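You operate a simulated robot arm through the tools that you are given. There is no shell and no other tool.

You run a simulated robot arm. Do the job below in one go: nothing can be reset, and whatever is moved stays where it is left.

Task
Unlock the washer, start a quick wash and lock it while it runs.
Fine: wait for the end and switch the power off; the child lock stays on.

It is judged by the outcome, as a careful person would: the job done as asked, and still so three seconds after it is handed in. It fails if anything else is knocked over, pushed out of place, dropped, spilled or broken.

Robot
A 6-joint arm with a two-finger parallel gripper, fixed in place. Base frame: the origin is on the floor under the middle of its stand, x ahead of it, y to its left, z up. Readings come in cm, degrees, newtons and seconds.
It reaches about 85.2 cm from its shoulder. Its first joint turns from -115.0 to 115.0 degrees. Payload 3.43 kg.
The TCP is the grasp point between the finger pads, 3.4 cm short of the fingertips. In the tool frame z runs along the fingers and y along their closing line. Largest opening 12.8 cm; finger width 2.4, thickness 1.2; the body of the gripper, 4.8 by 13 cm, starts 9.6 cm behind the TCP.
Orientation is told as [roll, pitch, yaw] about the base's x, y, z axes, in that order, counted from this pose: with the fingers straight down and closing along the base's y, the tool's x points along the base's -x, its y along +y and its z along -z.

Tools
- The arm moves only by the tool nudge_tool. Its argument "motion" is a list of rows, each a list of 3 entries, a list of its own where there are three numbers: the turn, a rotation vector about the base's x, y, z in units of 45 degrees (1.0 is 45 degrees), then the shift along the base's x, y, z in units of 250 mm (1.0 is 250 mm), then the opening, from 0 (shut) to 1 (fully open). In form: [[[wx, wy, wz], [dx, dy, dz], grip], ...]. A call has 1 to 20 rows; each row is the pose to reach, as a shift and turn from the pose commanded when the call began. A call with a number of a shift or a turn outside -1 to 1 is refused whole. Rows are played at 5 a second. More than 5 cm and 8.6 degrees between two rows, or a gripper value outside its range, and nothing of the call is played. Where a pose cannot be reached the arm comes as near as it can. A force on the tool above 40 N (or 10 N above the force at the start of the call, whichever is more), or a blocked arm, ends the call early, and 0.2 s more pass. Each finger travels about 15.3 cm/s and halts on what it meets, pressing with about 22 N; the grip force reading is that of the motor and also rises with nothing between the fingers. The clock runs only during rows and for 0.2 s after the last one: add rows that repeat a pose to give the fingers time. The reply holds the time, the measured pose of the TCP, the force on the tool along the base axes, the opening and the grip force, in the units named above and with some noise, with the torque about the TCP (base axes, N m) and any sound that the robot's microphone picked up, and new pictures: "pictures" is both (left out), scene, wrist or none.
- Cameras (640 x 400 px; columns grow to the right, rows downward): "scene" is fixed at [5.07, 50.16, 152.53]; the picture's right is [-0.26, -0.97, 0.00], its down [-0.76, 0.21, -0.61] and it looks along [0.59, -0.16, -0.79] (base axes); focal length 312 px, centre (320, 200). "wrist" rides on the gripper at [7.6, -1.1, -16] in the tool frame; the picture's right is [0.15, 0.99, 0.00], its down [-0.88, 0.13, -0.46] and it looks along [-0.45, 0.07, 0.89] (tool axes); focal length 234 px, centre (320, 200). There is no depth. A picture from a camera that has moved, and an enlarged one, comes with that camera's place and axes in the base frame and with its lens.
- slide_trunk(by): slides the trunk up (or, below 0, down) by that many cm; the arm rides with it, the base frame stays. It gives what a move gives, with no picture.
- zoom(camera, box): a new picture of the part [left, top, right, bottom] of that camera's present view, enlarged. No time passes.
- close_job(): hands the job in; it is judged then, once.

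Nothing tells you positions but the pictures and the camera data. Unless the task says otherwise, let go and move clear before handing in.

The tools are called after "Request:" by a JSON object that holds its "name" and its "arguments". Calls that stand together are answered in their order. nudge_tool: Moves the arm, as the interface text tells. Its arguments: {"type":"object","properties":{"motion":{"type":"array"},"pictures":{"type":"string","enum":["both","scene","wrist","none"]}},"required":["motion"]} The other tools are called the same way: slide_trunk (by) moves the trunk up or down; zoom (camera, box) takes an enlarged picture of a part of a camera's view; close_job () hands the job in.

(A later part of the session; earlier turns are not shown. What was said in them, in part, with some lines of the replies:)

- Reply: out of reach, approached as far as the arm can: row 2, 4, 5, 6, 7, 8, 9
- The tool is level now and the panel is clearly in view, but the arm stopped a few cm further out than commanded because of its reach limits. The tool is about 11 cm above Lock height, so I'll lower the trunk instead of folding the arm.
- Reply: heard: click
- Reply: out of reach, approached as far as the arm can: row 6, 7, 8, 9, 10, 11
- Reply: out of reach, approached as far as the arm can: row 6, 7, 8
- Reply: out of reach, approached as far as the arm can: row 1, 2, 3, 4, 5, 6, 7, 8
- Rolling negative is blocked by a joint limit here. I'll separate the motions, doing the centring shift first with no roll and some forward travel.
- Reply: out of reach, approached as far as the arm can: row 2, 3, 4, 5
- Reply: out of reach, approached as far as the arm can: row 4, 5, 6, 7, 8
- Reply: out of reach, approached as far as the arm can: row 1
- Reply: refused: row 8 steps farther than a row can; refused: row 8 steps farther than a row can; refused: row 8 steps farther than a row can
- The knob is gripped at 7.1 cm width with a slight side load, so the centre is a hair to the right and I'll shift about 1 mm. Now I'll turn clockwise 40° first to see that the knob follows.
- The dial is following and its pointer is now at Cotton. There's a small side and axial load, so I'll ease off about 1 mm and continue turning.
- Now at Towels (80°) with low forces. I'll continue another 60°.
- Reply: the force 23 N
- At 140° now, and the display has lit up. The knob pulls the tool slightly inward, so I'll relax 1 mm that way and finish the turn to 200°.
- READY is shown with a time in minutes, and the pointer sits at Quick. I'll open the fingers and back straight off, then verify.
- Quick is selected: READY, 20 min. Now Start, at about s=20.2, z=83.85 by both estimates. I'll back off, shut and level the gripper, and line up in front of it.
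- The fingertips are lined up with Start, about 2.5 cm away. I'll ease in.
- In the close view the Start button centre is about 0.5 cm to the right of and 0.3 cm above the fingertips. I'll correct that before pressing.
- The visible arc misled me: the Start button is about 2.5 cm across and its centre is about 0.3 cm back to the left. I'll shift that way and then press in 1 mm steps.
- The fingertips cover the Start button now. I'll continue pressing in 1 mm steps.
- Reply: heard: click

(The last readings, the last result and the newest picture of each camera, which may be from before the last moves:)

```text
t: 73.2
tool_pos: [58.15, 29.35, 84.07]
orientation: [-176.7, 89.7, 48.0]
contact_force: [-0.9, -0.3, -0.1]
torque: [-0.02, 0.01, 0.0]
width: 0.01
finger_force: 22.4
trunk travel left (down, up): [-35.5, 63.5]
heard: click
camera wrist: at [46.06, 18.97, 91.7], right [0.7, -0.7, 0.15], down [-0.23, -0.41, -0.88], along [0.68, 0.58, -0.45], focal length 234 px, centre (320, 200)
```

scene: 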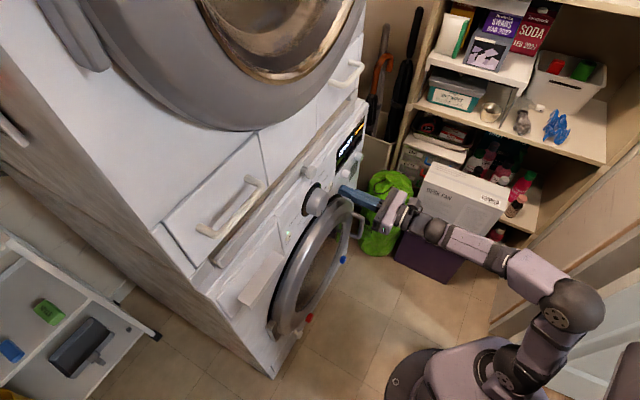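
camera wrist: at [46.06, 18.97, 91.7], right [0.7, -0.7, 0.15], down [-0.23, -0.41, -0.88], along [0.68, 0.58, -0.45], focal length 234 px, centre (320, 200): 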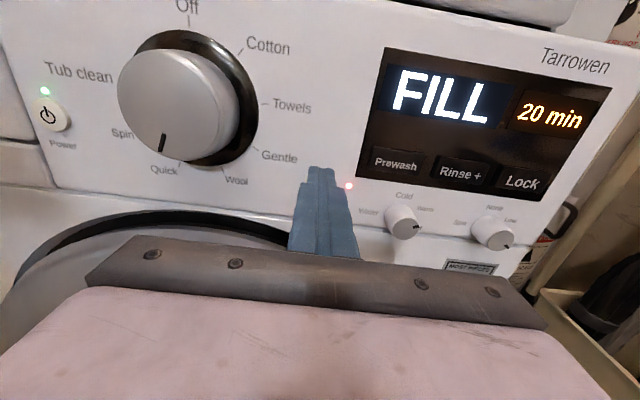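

The display shows FILL with a red run light, so the quick wash has started. I'll back off, move right toward Lock, and raise the trunk some so the arm can reach it.

Request:
{"name": "nudge_tool", "arguments": {"motion": [[[0, 0, 0], [-0.04, -0.04, 0], 0], [[0, 0, 0], [-0.1, -0.1, 0], 0], [[0, 0, 0], [-0.17, -0.17, 0], 0], [[0, 0, 0], [-0.11, -0.3, -0.04], 0], [[0, 0, 0], [-0.04, -0.43, -0.08], 0], [[0, 0, 0], [0.02, -0.53, -0.12], 0], [[0, 0, 0], [0.078, -0.638, -0.16], 0], [[0, 0, 0], [0.078, -0.638, -0.16], 0]], "pictures": "none"}}

Request:
{"name": "slide_trunk", "arguments": {"by": 15}}

Request:
{"name": "nudge_tool", "arguments": {"motion": [[[0, 0, 0], [0, 0, -0.1], 0], [[0, 0, 0], [0, 0, -0.2], 0], [[0, 0, 0], [0, 0, -0.3], 0], [[0, 0, 0], [0, 0, -0.34], 0], [[0, 0, 0], [0, 0, -0.34], 0]], "pictures": "both"}}

```text
t: 75.0
tool_pos: [60.44, 13.6, 80.32]
orientation: [-175.7, 89.6, 49.1]
contact_force: [-1.3, -0.3, -0.8]
torque: [0.0, -0.01, 0.04]
width: 0.0
finger_force: 21.4
trunk travel left (down, up): [-35.5, 63.5]
```

```text
t: 76.8
tool_pos: [60.43, 13.51, 95.22]
orientation: [-176.1, 89.6, 48.6]
contact_force: [-0.2, 0.0, 0.8]
torque: [0.02, -0.01, 0.03]
width: 0.0
finger_force: 21.4
trunk travel left (down, up): [-50.5, 48.5]
```

```text
t: 78.0
tool_pos: [60.56, 13.42, 86.86]
orientation: [179.3, 89.6, 44.1]
contact_force: [-0.6, 0.6, 0.4]
torque: [0.01, 0.0, -0.02]
width: 0.01
finger_force: 22.7
trunk travel left (down, up): [-50.5, 48.5]
camera wrist: at [48.32, 3.08, 94.38], right [0.7, -0.7, 0.15], down [-0.23, -0.41, -0.88], along [0.68, 0.58, -0.45], focal length 234 px, centre (320, 200)
```

scene: 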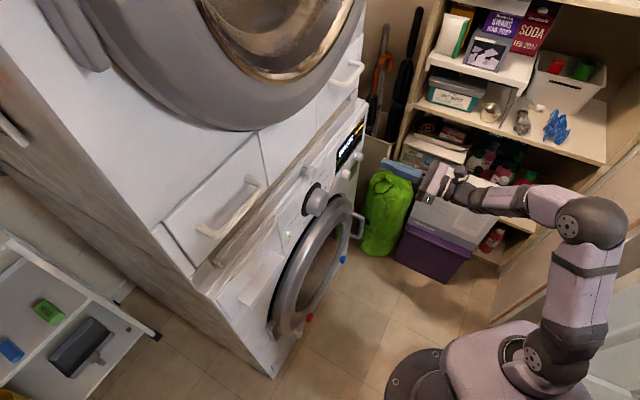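
wrist: 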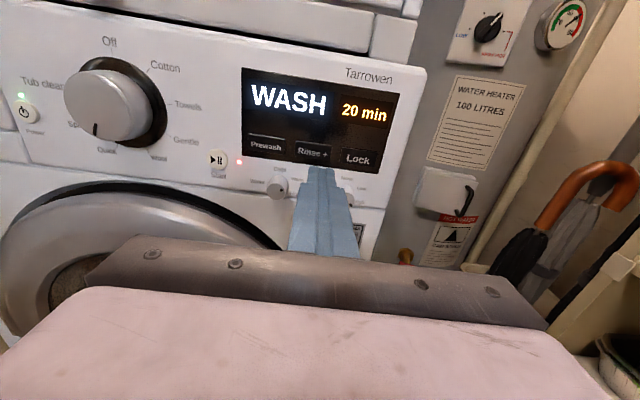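

It's in the WASH phase. I'll line up with Lock again and approach to about 1 cm.

Request:
{"name": "nudge_tool", "arguments": {"motion": [[[0, 0, 0], [0.07, -0.07, -0.008], 0], [[0, 0, 0], [0.139, -0.139, -0.0144], 0], [[0, 0, 0], [0.2, -0.078, -0.0144], 0], [[0, 0, 0], [0.26, -0.018, -0.0144], 0], [[0, 0, 0], [0.31, 0.032, -0.0144], 0], [[0, 0, 0], [0.35, 0.072, -0.0144], 0], [[0, 0, 0], [0.37, 0.092, -0.0144], 0], [[0, 0, 0], [0.382, 0.1036, -0.0144], 0], [[0, 0, 0], [0.382, 0.1036, -0.0144], 0]], "pictures": "wrist"}}

Request:
{"name": "zoom", "arguments": {"camera": "wrist", "box": [220, 80, 420, 220]}}

```text
t: 80.0
tool_pos: [69.74, 16.24, 86.5]
orientation: [-174.0, 89.6, 50.8]
contact_force: [-0.1, -0.7, -0.5]
torque: [0.0, 0.0, -0.02]
width: 0.0
finger_force: 22.0
trunk travel left (down, up): [-50.5, 48.5]
camera wrist: at [57.68, 5.9, 94.12], right [0.7, -0.7, 0.15], down [-0.23, -0.41, -0.88], along [0.68, 0.58, -0.45], focal length 234 px, centre (320, 200)
```

wrist: 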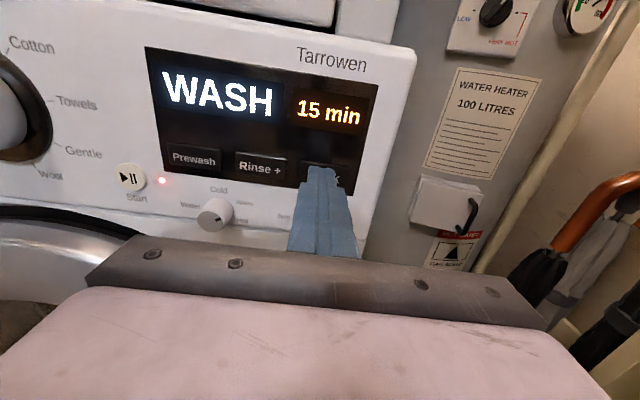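

```text
2.86 times, centred on (320, 150) of wrist
camera zoom: at [57.68, 5.9, 94.12], right [0.7, -0.7, 0.15], down [-0.23, -0.41, -0.88], along [0.68, 0.58, -0.45], focal length 669 px, centre (320, 343)
```

zoom: 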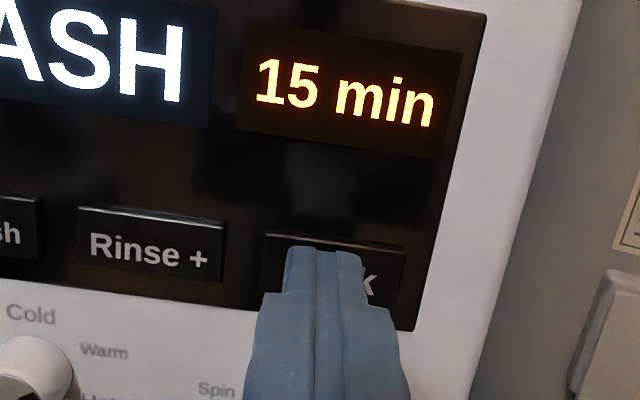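

15 min is displayed, so time is running at roughly a minute per second. I'll press Lock now.

Request:
{"name": "nudge_tool", "arguments": {"motion": [[[0, 0, 0], [0.008, 0.006, 0], 0], [[0, 0, 0], [0.014, 0.012, 0], 0], [[0, 0, 0], [0.02, 0.018, 0], 0], [[0, 0, 0], [0.024, 0.022, 0], 0], [[0, 0, 0], [0.028, 0.026, 0], 0], [[0, 0, 0], [0.031, 0.029, 0], 0], [[0, 0, 0], [0.034, 0.032, 0], 0]], "pictures": "wrist"}}

```text
t: 81.6
tool_pos: [70.87, 16.94, 86.45]
orientation: [-170.3, 89.6, 54.5]
contact_force: [-2.4, -3.7, -1.5]
torque: [-0.08, -0.01, 0.03]
width: 0.0
finger_force: 21.8
trunk travel left (down, up): [-50.5, 48.5]
heard: click
camera wrist: at [58.6, 6.52, 94.07], right [0.7, -0.7, 0.15], down [-0.23, -0.41, -0.88], along [0.68, 0.58, -0.45], focal length 234 px, centre (320, 200)
```

wrist: 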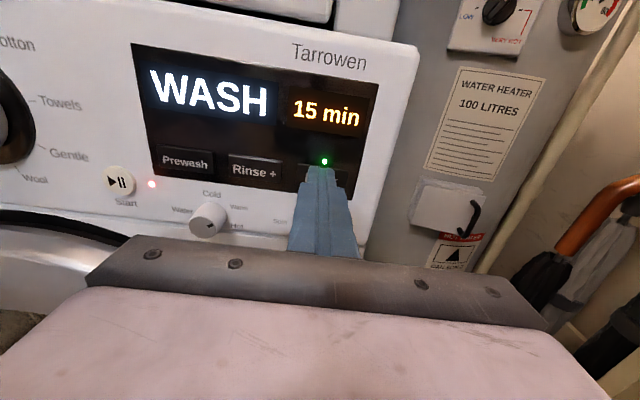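

It clicked and the Lock LED is green while WASH continues. I'll back off cleanly and check.

Request:
{"name": "nudge_tool", "arguments": {"motion": [[[0, 0, 0], [-0.02, -0.02, 0], 0], [[0, 0, 0], [-0.06, -0.06, 0], 0], [[0, 0, 0], [-0.12, -0.12, 0], 0], [[0, 0, 0], [-0.18, -0.18, 0], 0], [[0, 0, 0], [-0.25, -0.25, 0], 0], [[0, 0, 0], [-0.32, -0.32, 0], 0], [[0, 0, 0], [-0.38, -0.25, 0], 0], [[0, 0, 0], [-0.43, -0.15, 0], 0], [[0, 0, 0], [-0.48, -0.05, 0], 0], [[0, 0, 0], [-0.53, 0.05, 0], 0], [[0, 0, 0], [-0.53, 0.05, 0], 0]]}}

Request:
{"name": "zoom", "arguments": {"camera": "wrist", "box": [0, 0, 480, 260]}}

```text
t: 84.0
tool_pos: [57.34, 18.17, 86.44]
orientation: [-174.8, 89.7, 50.0]
contact_force: [0.4, -0.1, 0.0]
torque: [0.02, 0.01, 0.01]
width: 0.02
finger_force: 22.1
trunk travel left (down, up): [-50.5, 48.5]
camera wrist: at [45.25, 7.79, 94.05], right [0.7, -0.7, 0.15], down [-0.23, -0.41, -0.88], along [0.68, 0.58, -0.45], focal length 234 px, centre (320, 200)
```

scene: 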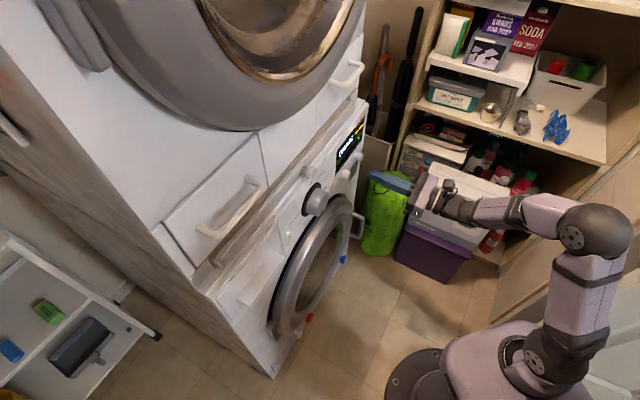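
wrist: 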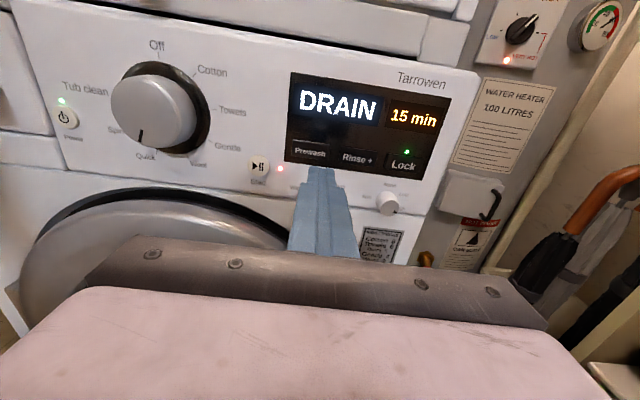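

```text
1.33 times, centred on (240, 130) of wrist
camera zoom: at [45.25, 7.79, 94.05], right [0.7, -0.7, 0.15], down [-0.23, -0.41, -0.88], along [0.68, 0.58, -0.45], focal length 312 px, centre (427, 293)
```

zoom: 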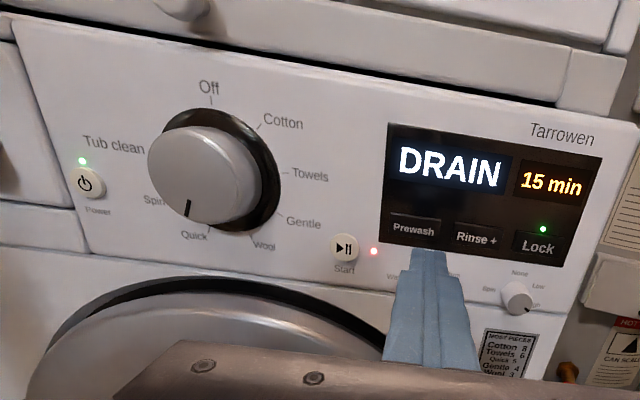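

The Lock LED is on and the cycle is in DRAIN with 15 min left. While it runs I'll lower the trunk in small stages, as the left side needs it, and move toward a stand-off in front of Power.

Request:
{"name": "nudge_tool", "arguments": {"motion": [[[0, 0, 0], [0, 0, 0.1], 0], [[0, 0, 0], [0, 0, 0.2], 0], [[0, 0, 0], [0, 0, 0.2], 0]], "pictures": "none"}}

Request:
{"name": "slide_trunk", "arguments": {"by": -8}}

Request:
{"name": "nudge_tool", "arguments": {"motion": [[[0, 0, 0], [0, 0, 0.1], 0], [[0, 0, 0], [0, 0, 0.2], 0], [[0, 0, 0], [0, 0, 0.3], 0], [[0, 0, 0], [0, 0, 0.3], 0]], "pictures": "none"}}

Request:
{"name": "slide_trunk", "arguments": {"by": -7}}

Request:
{"name": "nudge_tool", "arguments": {"motion": [[[0, 0, 0], [0, 0, 0], 0]], "pictures": "wrist"}}

```text
t: 84.8
tool_pos: [57.39, 17.95, 91.48]
orientation: [-176.8, 89.6, 48.0]
contact_force: [-0.6, -0.5, 0.9]
torque: [0.0, 0.01, 0.04]
width: 0.0
finger_force: 21.9
trunk travel left (down, up): [-50.5, 48.5]
```

```text
t: 86.0
tool_pos: [57.52, 18.0, 83.37]
orientation: [-176.8, 89.6, 48.0]
contact_force: [0.5, -0.2, 0.6]
torque: [0.0, 0.0, 0.0]
width: 0.0
finger_force: 22.1
trunk travel left (down, up): [-42.5, 56.5]
```

```text
t: 87.0
tool_pos: [57.42, 17.98, 90.81]
orientation: [-178.4, 89.7, 46.4]
contact_force: [0.1, 0.5, -0.3]
torque: [0.01, 0.02, -0.01]
width: 0.02
finger_force: 22.2
trunk travel left (down, up): [-42.5, 56.5]
```

```text
t: 88.0
tool_pos: [57.48, 17.9, 83.85]
orientation: [-177.1, 89.6, 47.7]
contact_force: [-0.3, -0.4, 0.1]
torque: [0.01, 0.01, 0.02]
width: 0.0
finger_force: 21.7
trunk travel left (down, up): [-35.5, 63.5]
```

```text
t: 88.4
tool_pos: [57.4, 17.87, 83.96]
orientation: [-176.9, 89.6, 47.9]
contact_force: [-0.5, 0.6, -0.1]
torque: [-0.03, 0.02, 0.0]
width: 0.0
finger_force: 22.2
trunk travel left (down, up): [-35.5, 63.5]
camera wrist: at [45.29, 7.56, 91.47], right [0.7, -0.7, 0.15], down [-0.23, -0.41, -0.88], along [0.68, 0.58, -0.45], focal length 234 px, centre (320, 200)
```

wrist: 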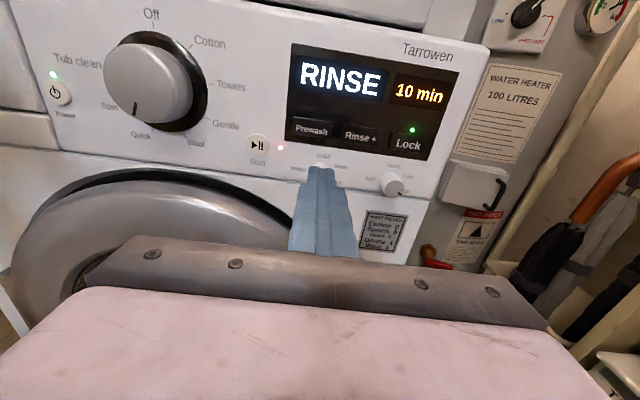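

RINSE, 10 min left. I'll move across to a stand-off in front of the Power button.

Request:
{"name": "nudge_tool", "arguments": {"motion": [[[0, 0, 0], [-0.07, 0.08, 0.01], 0], [[0, 0, 0], [-0.15, 0.17, 0.02], 0], [[0, 0, 0], [-0.24, 0.27, 0.03], 0], [[0, 0, 0], [-0.33, 0.37, 0.04], 0], [[0, 0, 0], [-0.42, 0.47, 0.05], 0], [[0, 0, 0], [-0.51, 0.57, 0.06], 0], [[0, 0, 0], [-0.6, 0.68, 0.07], 0], [[0, 0, 0], [-0.68, 0.79, 0.08], 0], [[0, 0, 0], [-0.72, 0.87, 0.08], 0], [[0, 0, 0], [-0.74, 0.926, 0.08], 0], [[0, 0, 0], [-0.74, 0.926, 0.08], 0]]}}

Request:
{"name": "zoom", "arguments": {"camera": "wrist", "box": [220, 100, 420, 240]}}

Request:
{"name": "zoom", "arguments": {"camera": "scene", "box": [240, 110, 400, 260]}}

```text
t: 90.8
tool_pos: [43.32, 34.65, 87.52]
orientation: [-14.0, 89.8, -147.6]
contact_force: [-0.9, 0.4, 0.5]
torque: [-0.01, 0.0, 0.0]
width: 0.0
finger_force: 22.4
out of reach, approached as far as the arm can: row 7, 8, 9, 10, 11
trunk travel left (down, up): [-35.5, 63.5]
camera wrist: at [31.55, 24.09, 95.26], right [0.72, -0.68, 0.15], down [-0.22, -0.42, -0.88], along [0.66, 0.6, -0.45], focal length 234 px, centre (320, 200)
```

scene: 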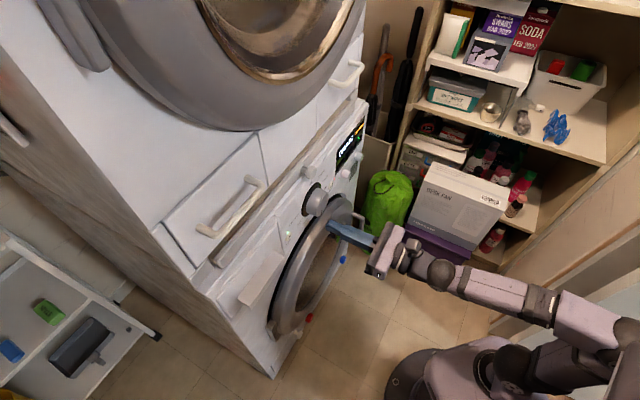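
wrist: 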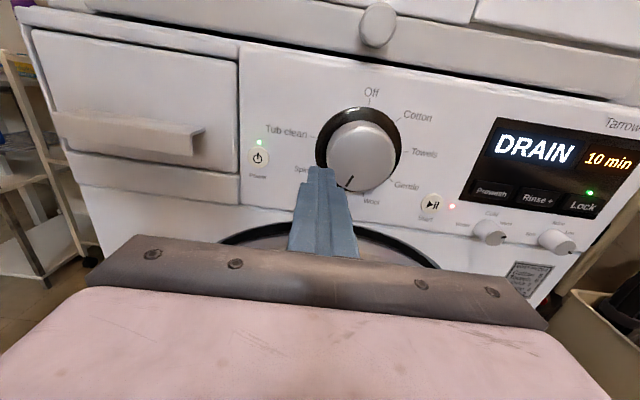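

```text
2.86 times, centred on (320, 170) of wrist
camera zoom: at [31.55, 24.09, 95.26], right [0.72, -0.68, 0.15], down [-0.22, -0.42, -0.88], along [0.66, 0.6, -0.45], focal length 669 px, centre (320, 286)
```

zoom: 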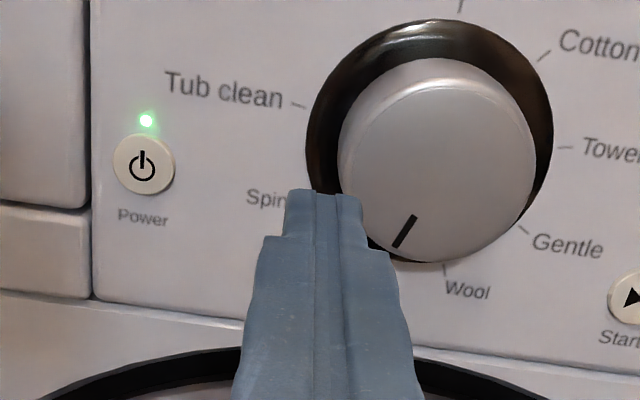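

```text
2.67 times, centred on (320, 185) of scene
camera zoom: at [5.07, 50.16, 152.53], right [-0.26, -0.97, 0.0], down [-0.76, 0.21, -0.61], along [0.59, -0.16, -0.79], focal length 831 px, centre (320, 240)
```

zoom: 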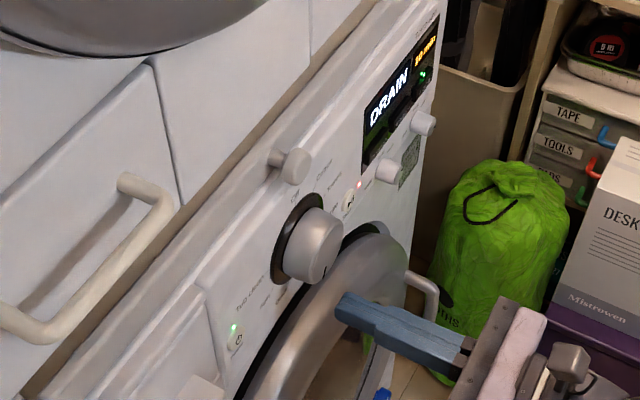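

The arm is at its fold limit here, just right of Power, with DRAIN and 10 min showing. I'll lower the trunk another 10 cm in small steps, keeping the tool near panel height, to free up reach on the left.

Request:
{"name": "nudge_tool", "arguments": {"motion": [[[0, 0, 0], [0, 0, 0.08], 0], [[0, 0, 0], [0, 0, 0.16], 0], [[0, 0, 0], [0, 0, 0.16], 0]], "pictures": "none"}}

Request:
{"name": "slide_trunk", "arguments": {"by": -5}}

Request:
{"name": "nudge_tool", "arguments": {"motion": [[[0, 0, 0], [0, 0, 0.1], 0], [[0, 0, 0], [0, 0, 0.2], 0], [[0, 0, 0], [0, 0, 0.2], 0]], "pictures": "none"}}

Request:
{"name": "slide_trunk", "arguments": {"by": -5}}

Request:
{"name": "nudge_tool", "arguments": {"motion": [[[0, 0, 0], [0, 0, 0], 0]], "pictures": "both"}}

```text
t: 91.6
tool_pos: [43.43, 34.85, 91.82]
orientation: [-177.2, 89.8, 48.2]
contact_force: [-0.5, -0.2, -0.4]
torque: [0.01, 0.01, 0.0]
width: 0.0
finger_force: 22.1
out of reach, approached as far as the arm can: row 1, 2, 3
trunk travel left (down, up): [-35.5, 63.5]
```

```text
t: 92.5
tool_pos: [43.47, 34.71, 86.88]
orientation: [-176.3, 89.8, 49.0]
contact_force: [0.4, 0.4, -0.5]
torque: [0.01, -0.03, 0.0]
width: 0.01
finger_force: 22.0
trunk travel left (down, up): [-30.5, 68.5]
```

```text
t: 93.3
tool_pos: [43.57, 34.72, 91.77]
orientation: [-168.4, 89.8, 56.8]
contact_force: [0.4, 0.1, -0.2]
torque: [-0.04, 0.01, -0.03]
width: 0.0
finger_force: 22.3
trunk travel left (down, up): [-30.5, 68.5]
```

```text
t: 94.3
tool_pos: [43.61, 34.76, 86.78]
orientation: [-175.0, 89.8, 50.4]
contact_force: [0.9, -0.2, 0.1]
torque: [0.0, 0.07, -0.01]
width: 0.0
finger_force: 22.1
trunk travel left (down, up): [-25.5, 73.5]
```

```text
t: 94.7
tool_pos: [43.49, 34.76, 86.78]
orientation: [-175.0, 89.8, 50.3]
contact_force: [-0.6, 0.2, 1.6]
torque: [-0.03, -0.02, 0.02]
width: 0.01
finger_force: 21.7
trunk travel left (down, up): [-25.5, 73.5]
camera wrist: at [31.47, 24.29, 94.4], right [0.7, -0.7, 0.15], down [-0.23, -0.41, -0.88], along [0.67, 0.59, -0.45], focal length 234 px, centre (320, 200)
```

scene: 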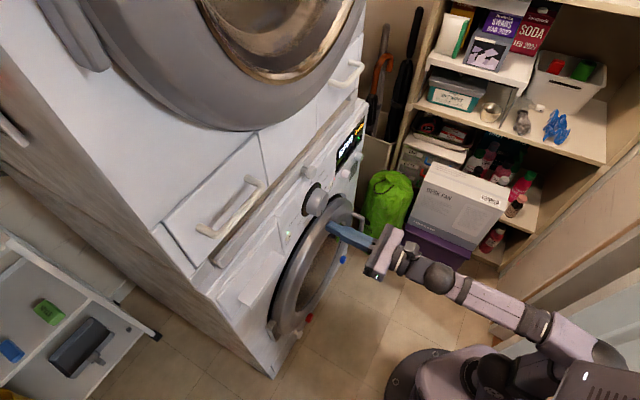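
wrist: 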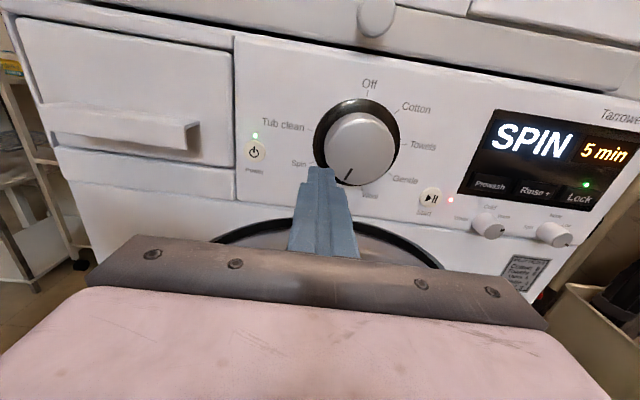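

SPIN, 5 min left. Now I'll slide left to the Power stand-off.

Request:
{"name": "nudge_tool", "arguments": {"motion": [[[0, 0, 0], [-0.05, 0.06, -0.01], 0], [[0, 0, 0], [-0.1, 0.13, -0.02], 0], [[0, 0, 0], [-0.15, 0.2, -0.03], 0], [[0, 0, 0], [-0.184, 0.25, -0.032], 0], [[0, 0, 0], [-0.184, 0.25, -0.032], 0]]}}

Request:
{"name": "zoom", "arguments": {"camera": "wrist", "box": [220, 80, 420, 220]}}

```text
t: 95.9
tool_pos: [42.31, 37.73, 87.05]
orientation: [3.2, 89.8, -130.0]
contact_force: [-0.1, 0.0, 0.5]
torque: [-0.02, -0.01, -0.04]
width: 0.03
finger_force: 21.6
out of reach, approached as far as the arm can: row 2, 3, 4
trunk travel left (down, up): [-25.5, 73.5]
camera wrist: at [30.66, 26.91, 94.93], right [0.72, -0.67, 0.15], down [-0.22, -0.42, -0.88], along [0.66, 0.6, -0.45], focal length 234 px, centre (320, 200)
```

scene: 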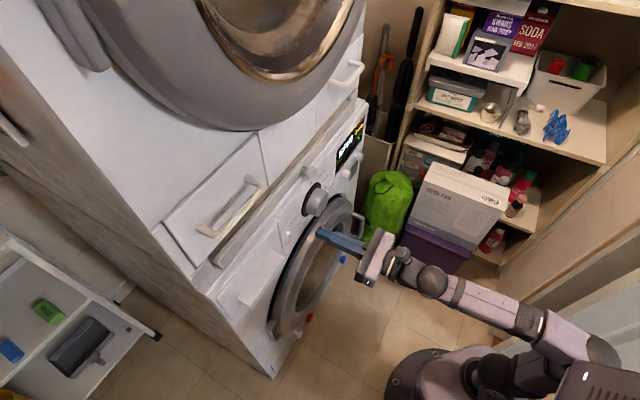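
wrist: 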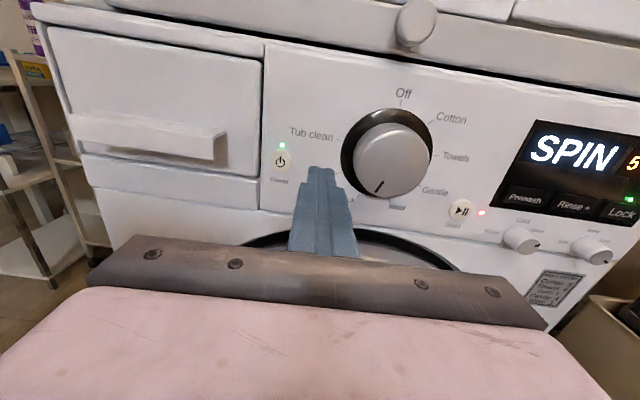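

```text
2.86 times, centred on (320, 150) of wrist
camera zoom: at [30.66, 26.91, 94.93], right [0.72, -0.67, 0.15], down [-0.22, -0.42, -0.88], along [0.66, 0.6, -0.45], focal length 669 px, centre (320, 343)
```

zoom: 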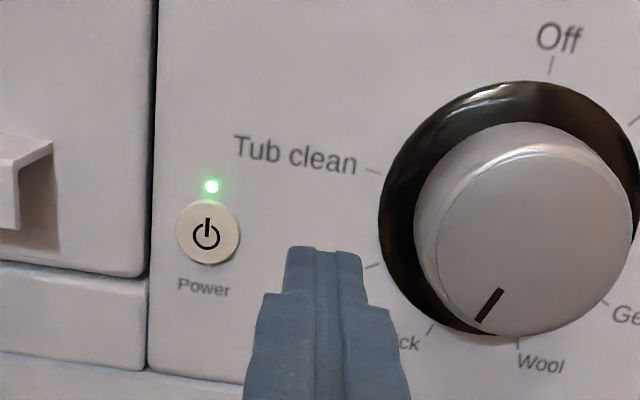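

I'm at the left of the knob now, still shy of the stand-off. Moving toward the panel relaxes the fold, so I'll go diagonally left-forward to just in front of Power.

Request:
{"name": "nudge_tool", "arguments": {"motion": [[[0, 0, -0.01], [-0.005, 0.04, -0.01], 0], [[0, 0, -0.02], [-0.015, 0.08, -0.02], 0], [[0, 0, -0.03], [-0.03, 0.12, -0.025], 0], [[0, 0, -0.04], [-0.04, 0.16, -0.025], 0], [[0, 0, -0.04], [-0.05, 0.19, -0.025], 0], [[0, 0, -0.04], [-0.05, 0.19, -0.025], 0]]}}

Request:
{"name": "zoom", "arguments": {"camera": "wrist", "box": [220, 80, 420, 220]}}

```text
t: 97.3
tool_pos: [38.04, 45.07, 83.67]
orientation: [-46.2, 83.2, 175.3]
contact_force: [1.0, -0.1, 4.4]
torque: [-0.2, 0.31, 0.06]
width: 0.0
finger_force: 21.7
out of reach, approached as far as the arm can: row 1, 2, 3, 4, 5
trunk travel left (down, up): [-25.5, 73.5]
camera wrist: at [26.29, 35.42, 92.7], right [0.67, -0.74, 0.06], down [-0.36, -0.39, -0.85], along [0.65, 0.54, -0.53], focal length 234 px, centre (320, 200)
```

scene: 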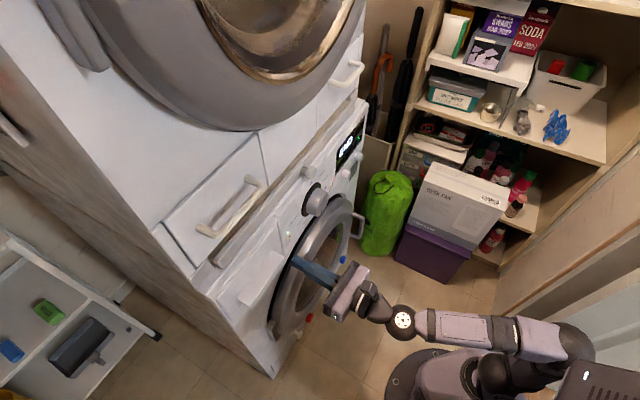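
wrist: 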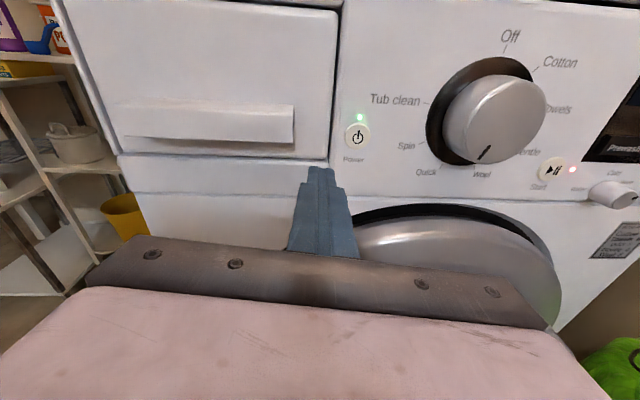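

```text
2.86 times, centred on (320, 150) of wrist
camera zoom: at [26.29, 35.42, 92.7], right [0.67, -0.74, 0.06], down [-0.36, -0.39, -0.85], along [0.65, 0.54, -0.53], focal length 669 px, centre (320, 343)
```

zoom: 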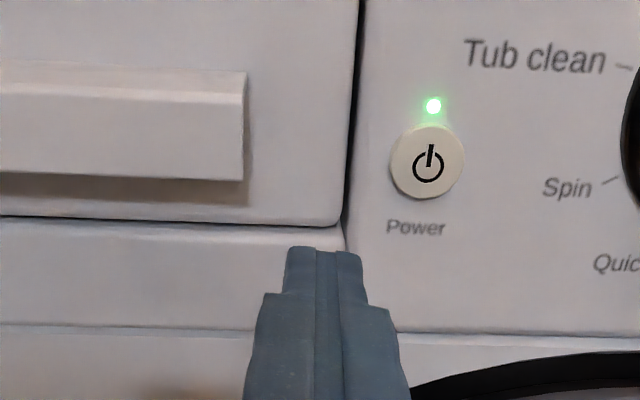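

The wrist reconfigured during that move and may still be settling. I'll hold still and look again.

Request:
{"name": "nudge_tool", "arguments": {"motion": [[[0, 0, 0], [0, 0, 0], 0], [[0, 0, 0], [0, 0, 0], 0]]}}

Request:
{"name": "zoom", "arguments": {"camera": "wrist", "box": [220, 80, 420, 220]}}

Request:
{"name": "zoom", "arguments": {"camera": "scene", "box": [240, 110, 400, 260]}}

```text
t: 97.9
tool_pos: [37.55, 45.91, 85.78]
orientation: [-174.2, 89.7, 49.3]
contact_force: [-0.3, -0.5, -0.4]
torque: [0.01, 0.0, 0.01]
width: 0.0
finger_force: 22.1
trunk travel left (down, up): [-25.5, 73.5]
camera wrist: at [25.15, 35.78, 93.37], right [0.68, -0.72, 0.15], down [-0.24, -0.41, -0.88], along [0.69, 0.57, -0.45], focal length 234 px, centre (320, 200)
```

scene: 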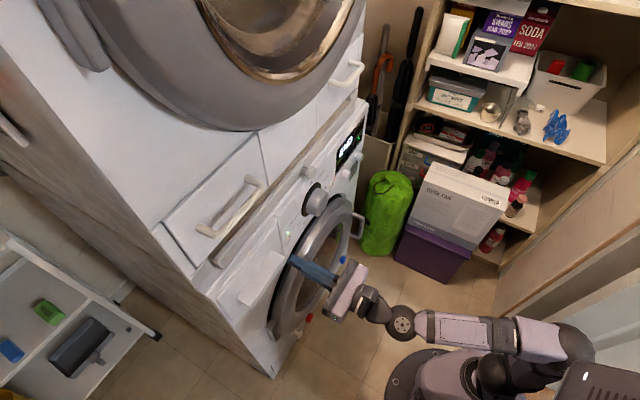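
wrist: 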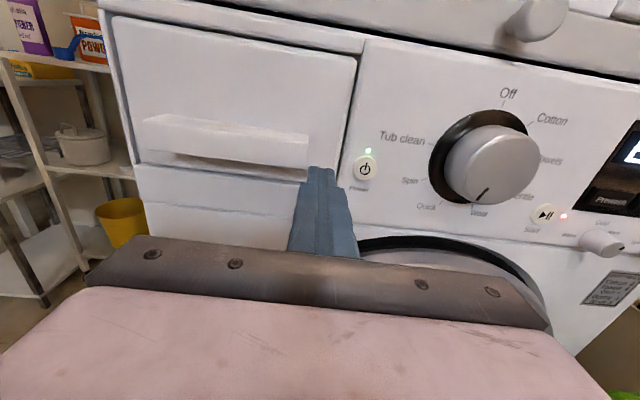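

```text
2.86 times, centred on (320, 150) of wrist
camera zoom: at [25.15, 35.78, 93.37], right [0.68, -0.72, 0.15], down [-0.24, -0.41, -0.88], along [0.69, 0.57, -0.45], focal length 669 px, centre (320, 343)
```

zoom: 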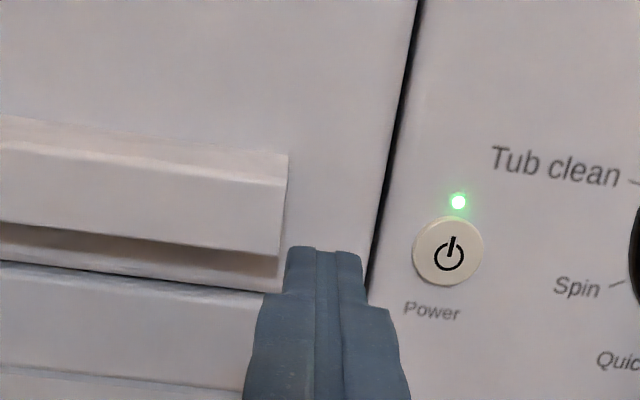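

```text
2.67 times, centred on (320, 185) of scene
camera zoom: at [5.07, 50.16, 152.53], right [-0.26, -0.97, 0.0], down [-0.76, 0.21, -0.61], along [0.59, -0.16, -0.79], focal length 831 px, centre (320, 240)
```

zoom: 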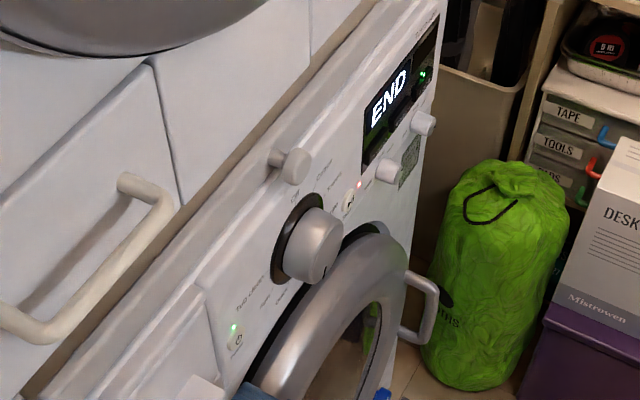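

The display reads END with the Lock LED still green, so the wash is finished. The tool is settled and level, and Power is about 4.4 cm to its right at s≈−1.55, z≈86.3. I'll move across to line up.

Request:
{"name": "nudge_tool", "arguments": {"motion": [[[0, 0, 0], [0.03, -0.03, 0.005], 0], [[0, 0, 0], [0.06, -0.06, 0.01], 0], [[0, 0, 0], [0.09, -0.09, 0.015], 0], [[0, 0, 0], [0.123, -0.123, 0.02], 0], [[0, 0, 0], [0.123, -0.123, 0.02], 0]], "pictures": "both"}}

Request:
{"name": "zoom", "arguments": {"camera": "wrist", "box": [260, 110, 380, 200]}}

Request:
{"name": "zoom", "arguments": {"camera": "scene", "box": [270, 110, 390, 260]}}

```text
t: 99.1
tool_pos: [40.7, 42.7, 85.97]
orientation: [-179.0, 89.8, 44.5]
contact_force: [0.6, -1.2, 0.8]
torque: [0.01, 0.01, 0.03]
width: 0.0
finger_force: 22.2
trunk travel left (down, up): [-25.5, 73.5]
camera wrist: at [28.22, 32.61, 93.62], right [0.68, -0.72, 0.15], down [-0.24, -0.41, -0.88], along [0.69, 0.57, -0.45], focal length 234 px, centre (320, 200)
```

scene: 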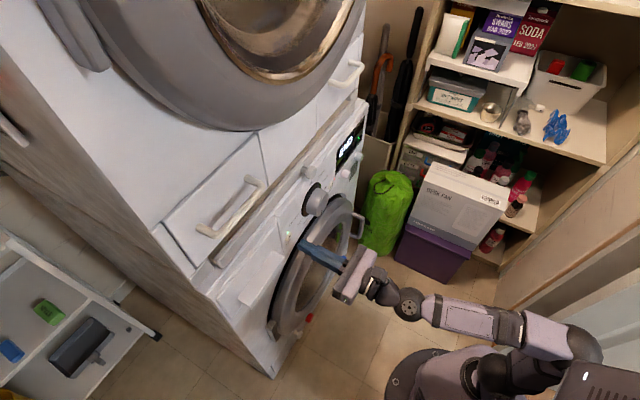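
wrist: 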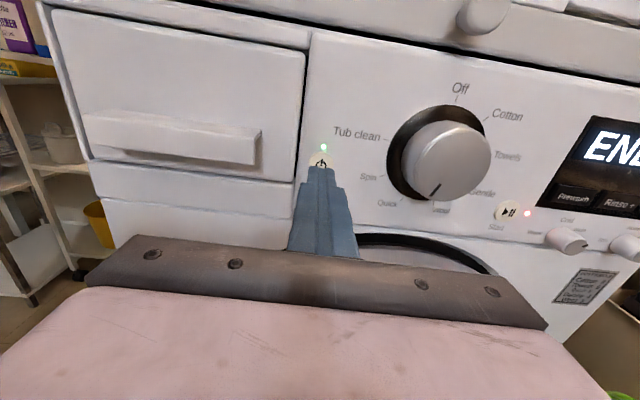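

```text
4.44 times, centred on (320, 155) of wrist
camera zoom: at [28.22, 32.61, 93.62], right [0.68, -0.72, 0.15], down [-0.24, -0.41, -0.88], along [0.69, 0.57, -0.45], focal length 1041 px, centre (320, 400)
```

zoom: 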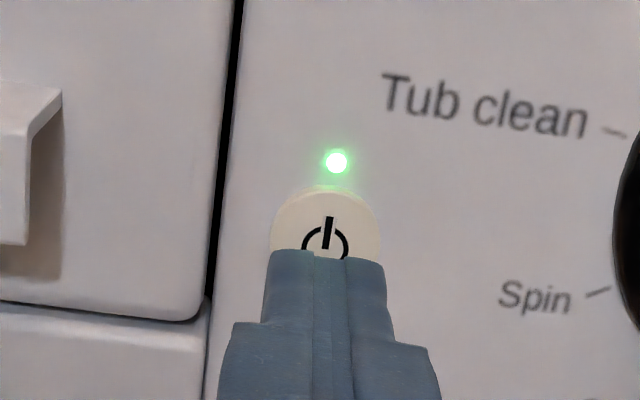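

```text
2.67 times, centred on (330, 185) of scene
camera zoom: at [5.07, 50.16, 152.53], right [-0.26, -0.97, 0.0], down [-0.76, 0.21, -0.61], along [0.59, -0.16, -0.79], focal length 831 px, centre (293, 240)
```

zoom: 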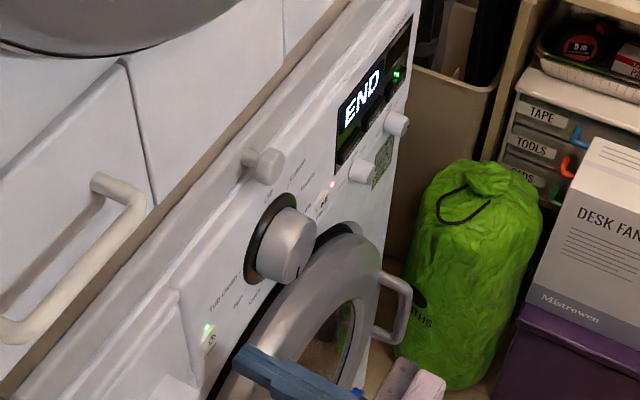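

END is steady and I'm horizontally centred on Power; the button centre is about 0.35 cm higher. I'll raise slightly and approach.

Request:
{"name": "nudge_tool", "arguments": {"motion": [[[0, 0, 0], [0, 0, 0.014], 0], [[0, 0, 0], [0.015, 0.015, 0.014], 0], [[0, 0, 0], [0.03, 0.03, 0.014], 0], [[0, 0, 0], [0.045, 0.045, 0.014], 0], [[0, 0, 0], [0.055, 0.055, 0.014], 0], [[0, 0, 0], [0.063, 0.063, 0.014], 0], [[0, 0, 0], [0.063, 0.063, 0.014], 0]], "pictures": "wrist"}}

Request:
{"name": "zoom", "arguments": {"camera": "wrist", "box": [260, 110, 380, 200]}}

Request:
{"name": "zoom", "arguments": {"camera": "scene", "box": [270, 110, 390, 260]}}

```text
t: 100.7
tool_pos: [42.41, 44.29, 86.27]
orientation: [-171.2, 89.8, 52.3]
contact_force: [0.6, 0.6, 0.6]
torque: [0.0, 0.0, -0.01]
width: 0.0
finger_force: 22.1
trunk travel left (down, up): [-25.5, 73.5]
camera wrist: at [30.01, 34.16, 93.87], right [0.68, -0.72, 0.15], down [-0.24, -0.41, -0.88], along [0.69, 0.57, -0.45], focal length 234 px, centre (320, 200)
```

wrist: 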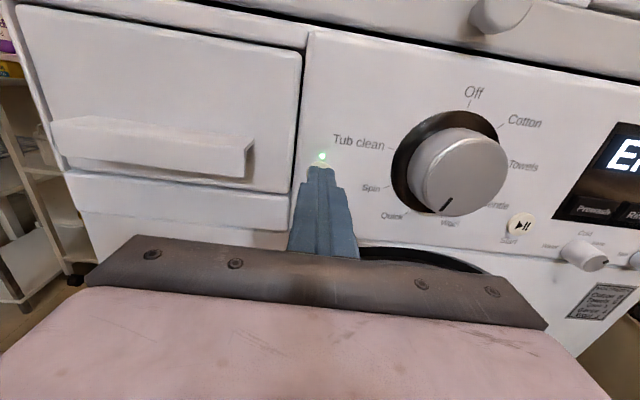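

```text
4.44 times, centred on (320, 155) of wrist
camera zoom: at [30.01, 34.16, 93.87], right [0.68, -0.72, 0.15], down [-0.24, -0.41, -0.88], along [0.69, 0.57, -0.45], focal length 1041 px, centre (320, 400)
```

zoom: 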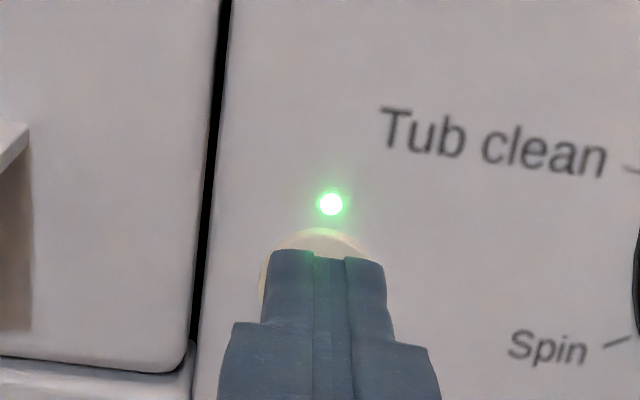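

```text
2.67 times, centred on (330, 185) of scene
camera zoom: at [5.07, 50.16, 152.53], right [-0.26, -0.97, 0.0], down [-0.76, 0.21, -0.61], along [0.59, -0.16, -0.79], focal length 831 px, centre (293, 240)
```

zoom: 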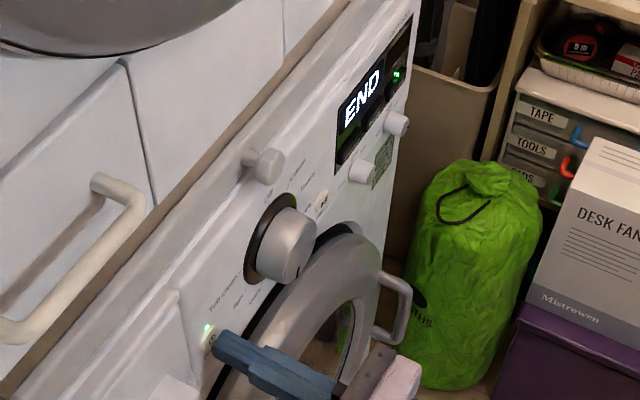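

END is shown, the red run light has gone out, and the Lock LED is still lit. I'm right at the Power button, so I'll press in 1 mm steps.

Request:
{"name": "nudge_tool", "arguments": {"motion": [[[0, 0, 0], [0.003, 0.003, 0], 0], [[0, 0, 0], [0.006, 0.006, 0], 0], [[0, 0, 0], [0.009, 0.009, 0], 0], [[0, 0, 0], [0.012, 0.012, 0], 0], [[0, 0, 0], [0.015, 0.015, 0], 0]], "pictures": "wrist"}}

Request:
{"name": "zoom", "arguments": {"camera": "scene", "box": [270, 110, 390, 260]}}

```text
t: 101.9
tool_pos: [42.73, 44.72, 86.13]
orientation: [-172.0, 89.8, 51.5]
contact_force: [0.2, 0.4, -0.5]
torque: [0.03, -0.02, -0.04]
width: 0.02
finger_force: 22.1
trunk travel left (down, up): [-25.5, 73.5]
camera wrist: at [30.31, 34.6, 93.8], right [0.68, -0.72, 0.15], down [-0.24, -0.41, -0.88], along [0.69, 0.57, -0.45], focal length 234 px, centre (320, 200)
```

wrist: 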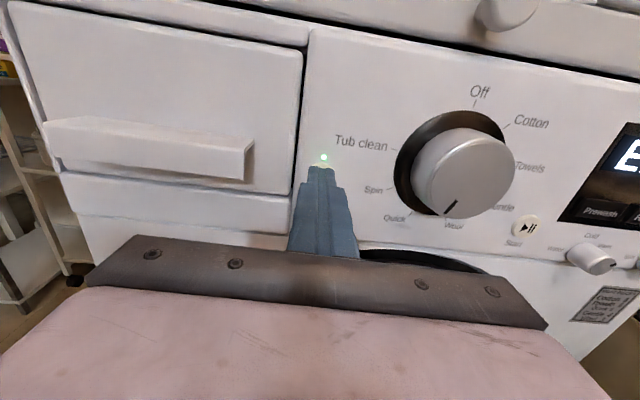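

```text
2.67 times, centred on (330, 185) of scene
camera zoom: at [5.07, 50.16, 152.53], right [-0.26, -0.97, 0.0], down [-0.76, 0.21, -0.61], along [0.59, -0.16, -0.79], focal length 831 px, centre (293, 240)
```

zoom: 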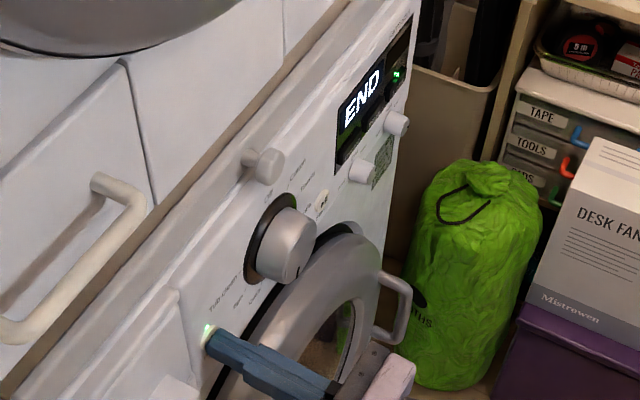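

No click yet; I'll continue a few millimetres.

Request:
{"name": "nudge_tool", "arguments": {"motion": [[[0, 0, 0], [0.003, 0.003, 0.002], 0], [[0, 0, 0], [0.006, 0.006, 0.004], 0], [[0, 0, 0], [0.009, 0.009, 0.004], 0]], "pictures": "wrist"}}

Request:
{"name": "zoom", "arguments": {"camera": "scene", "box": [270, 110, 390, 260]}}

```text
t: 102.7
tool_pos: [42.95, 44.98, 86.22]
orientation: [-175.4, 89.7, 48.0]
contact_force: [-5.4, -4.8, -2.5]
torque: [-0.08, 0.1, 0.0]
width: 0.0
finger_force: 21.8
trunk travel left (down, up): [-25.5, 73.5]
heard: click
camera wrist: at [30.56, 34.82, 93.85], right [0.68, -0.72, 0.15], down [-0.24, -0.41, -0.88], along [0.69, 0.57, -0.45], focal length 234 px, centre (320, 200)
```

wrist: 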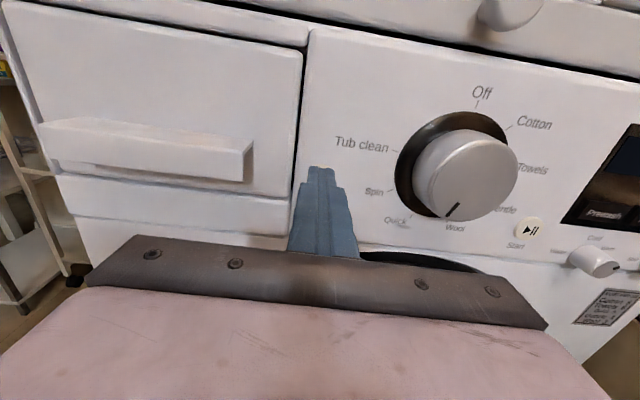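

```text
2.67 times, centred on (330, 185) of scene
camera zoom: at [5.07, 50.16, 152.53], right [-0.26, -0.97, 0.0], down [-0.76, 0.21, -0.61], along [0.59, -0.16, -0.79], focal length 831 px, centre (293, 240)
```

zoom: 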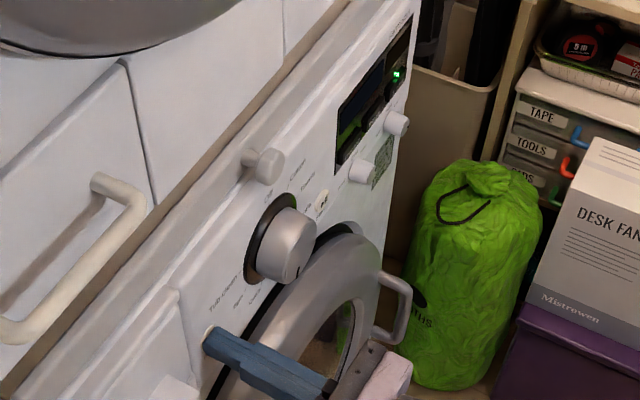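

It clicked: power LED and display are off and the Lock LED is still lit. I'll back straight off from the button.

Request:
{"name": "nudge_tool", "arguments": {"motion": [[[0, 0, 0], [-0.02, -0.02, 0], 0], [[0, 0, 0], [-0.05, -0.05, 0], 0], [[0, 0, 0], [-0.09, -0.09, 0], 0], [[0, 0, 0], [-0.13, -0.13, 0], 0], [[0, 0, 0], [-0.17, -0.17, 0], 0], [[0, 0, 0], [-0.17, -0.17, 0], 0]]}}

Request:
{"name": "zoom", "arguments": {"camera": "scene", "box": [270, 110, 390, 260]}}

Request:
{"name": "zoom", "arguments": {"camera": "wrist", "box": [240, 60, 640, 260]}}

```text
t: 104.1
tool_pos: [38.72, 40.62, 86.37]
orientation: [-170.9, 89.8, 52.6]
contact_force: [0.0, 0.4, 0.2]
torque: [0.01, 0.0, 0.04]
width: 0.0
finger_force: 21.7
trunk travel left (down, up): [-25.5, 73.5]
camera wrist: at [26.35, 30.5, 94.01], right [0.68, -0.72, 0.15], down [-0.24, -0.41, -0.88], along [0.69, 0.57, -0.45], focal length 234 px, centre (320, 200)
```

scene: 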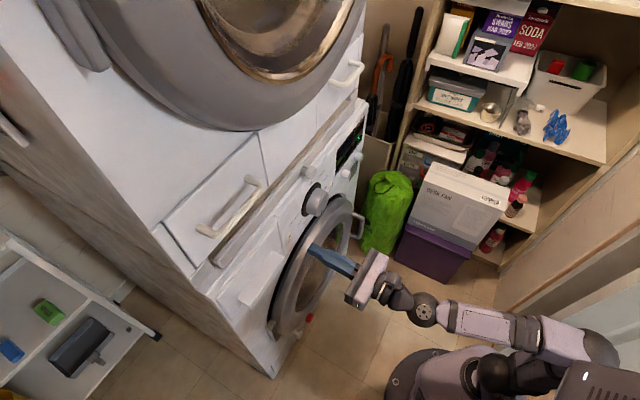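
wrist: 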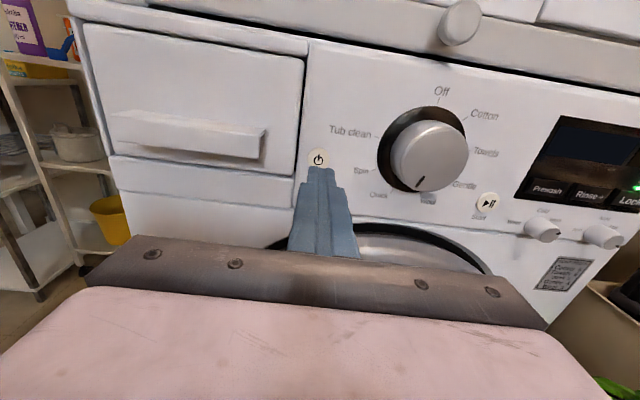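

```text
2.67 times, centred on (330, 185) of scene
camera zoom: at [5.07, 50.16, 152.53], right [-0.26, -0.97, 0.0], down [-0.76, 0.21, -0.61], along [0.59, -0.16, -0.79], focal length 831 px, centre (293, 240)
```

zoom: 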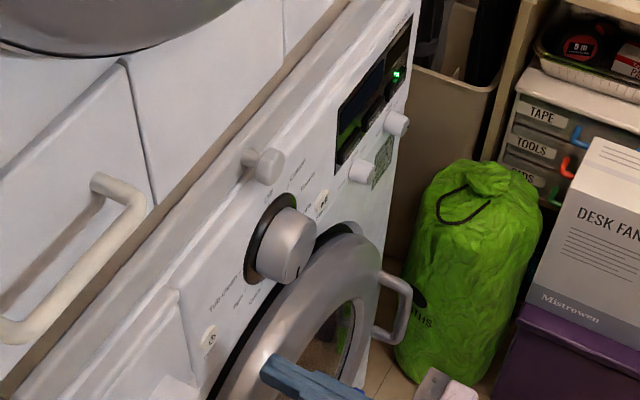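

```text
1.60 times, centred on (440, 160) of wrist
camera zoom: at [26.35, 30.5, 94.01], right [0.68, -0.72, 0.15], down [-0.24, -0.41, -0.88], along [0.69, 0.57, -0.45], focal length 375 px, centre (128, 264)
```

zoom: 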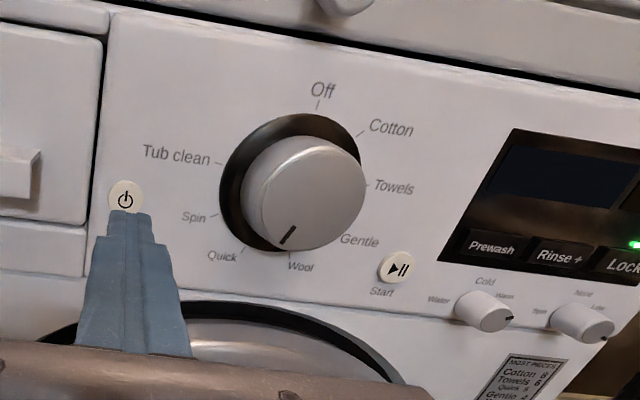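

Power is off, the display is dark and the Lock LED is still on, with the gripper clear of the panel. I'll wait a moment to confirm the state is stable and nothing else has been disturbed.

Request:
{"name": "nudge_tool", "arguments": {"motion": [[[0, 0, 0], [0, 0, 0], 0], [[0, 0, 0], [0, 0, 0], 0], [[0, 0, 0], [0, 0, 0], 0], [[0, 0, 0], [0, 0, 0], 0], [[0, 0, 0], [0, 0, 0], 0], [[0, 0, 0], [0, 0, 0], 0], [[0, 0, 0], [0, 0, 0], 0], [[0, 0, 0], [0, 0, 0], 0], [[0, 0, 0], [0, 0, 0], 0], [[0, 0, 0], [0, 0, 0], 0]]}}

Request:
{"name": "zoom", "arguments": {"camera": "scene", "box": [310, 110, 390, 160]}}

Request:
{"name": "zoom", "arguments": {"camera": "wrist", "box": [440, 80, 640, 230]}}

```text
t: 106.3
tool_pos: [38.75, 40.55, 86.46]
orientation: [-175.0, 89.8, 48.6]
contact_force: [0.2, -0.2, 0.1]
torque: [0.0, 0.0, 0.02]
width: 0.0
finger_force: 21.8
trunk travel left (down, up): [-25.5, 73.5]
camera wrist: at [26.36, 30.51, 94.02], right [0.68, -0.72, 0.15], down [-0.24, -0.41, -0.88], along [0.69, 0.57, -0.45], focal length 234 px, centre (320, 200)
```

scene: 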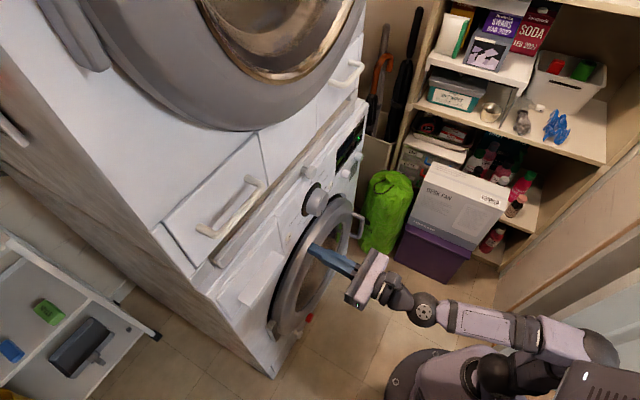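
wrist: 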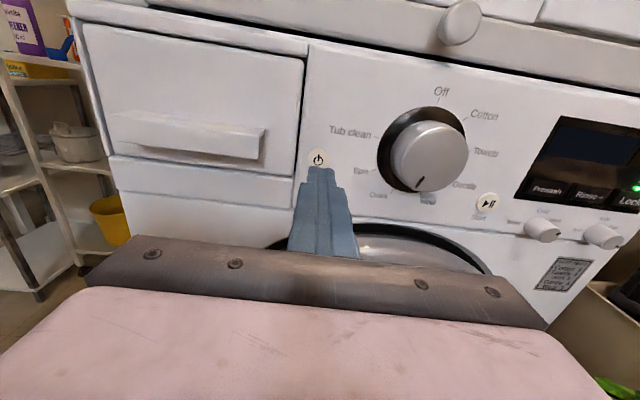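

```text
8.00 times, centred on (350, 135) of scene
camera zoom: at [5.07, 50.16, 152.53], right [-0.26, -0.97, 0.0], down [-0.76, 0.21, -0.61], along [0.59, -0.16, -0.79], focal length 2494 px, centre (80, 720)
```

zoom: 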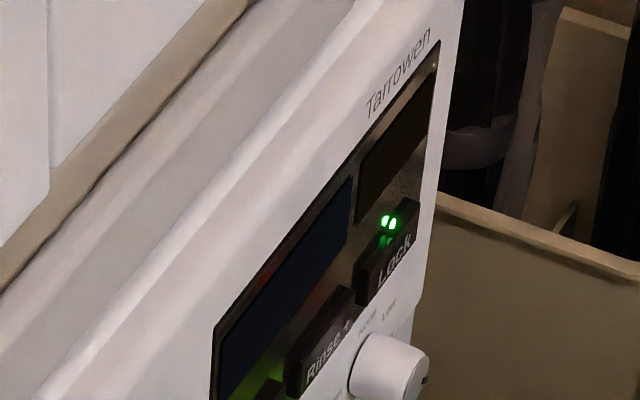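

```text
2.67 times, centred on (540, 155) of wrist
camera zoom: at [26.36, 30.51, 94.02], right [0.68, -0.72, 0.15], down [-0.24, -0.41, -0.88], along [0.69, 0.57, -0.45], focal length 624 px, centre (-267, 320)
```

zoom: 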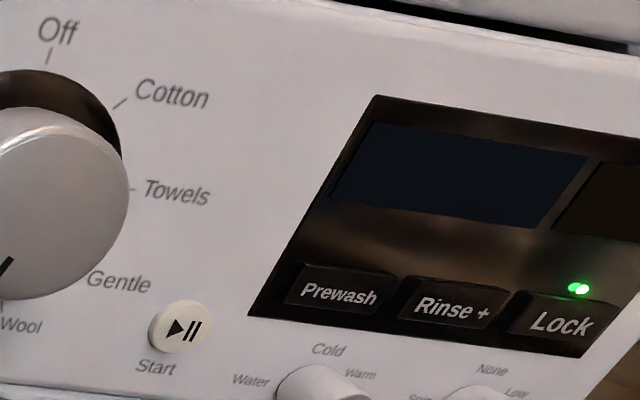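

The state is stable: the quick wash ran to END while locked, power is off, the child lock LED is still on, and nothing else has moved. I'm handing in the job.

Request:
{"name": "close_job", "arguments": {}}

```text
The job is handed in.
```

The washer was unlocked, set to Quick (20 min) and started, and I locked it again during WASH. It ran to END while locked. I then switched the power off, and the Lock light stayed on.

When I handed in, the display and power light were off and only the green Lock light was lit. The gripper was shut and about 6 cm clear of the panel. I saw nothing else moved in the last pictures. The dial is still on Quick; I did not turn it back to Off.
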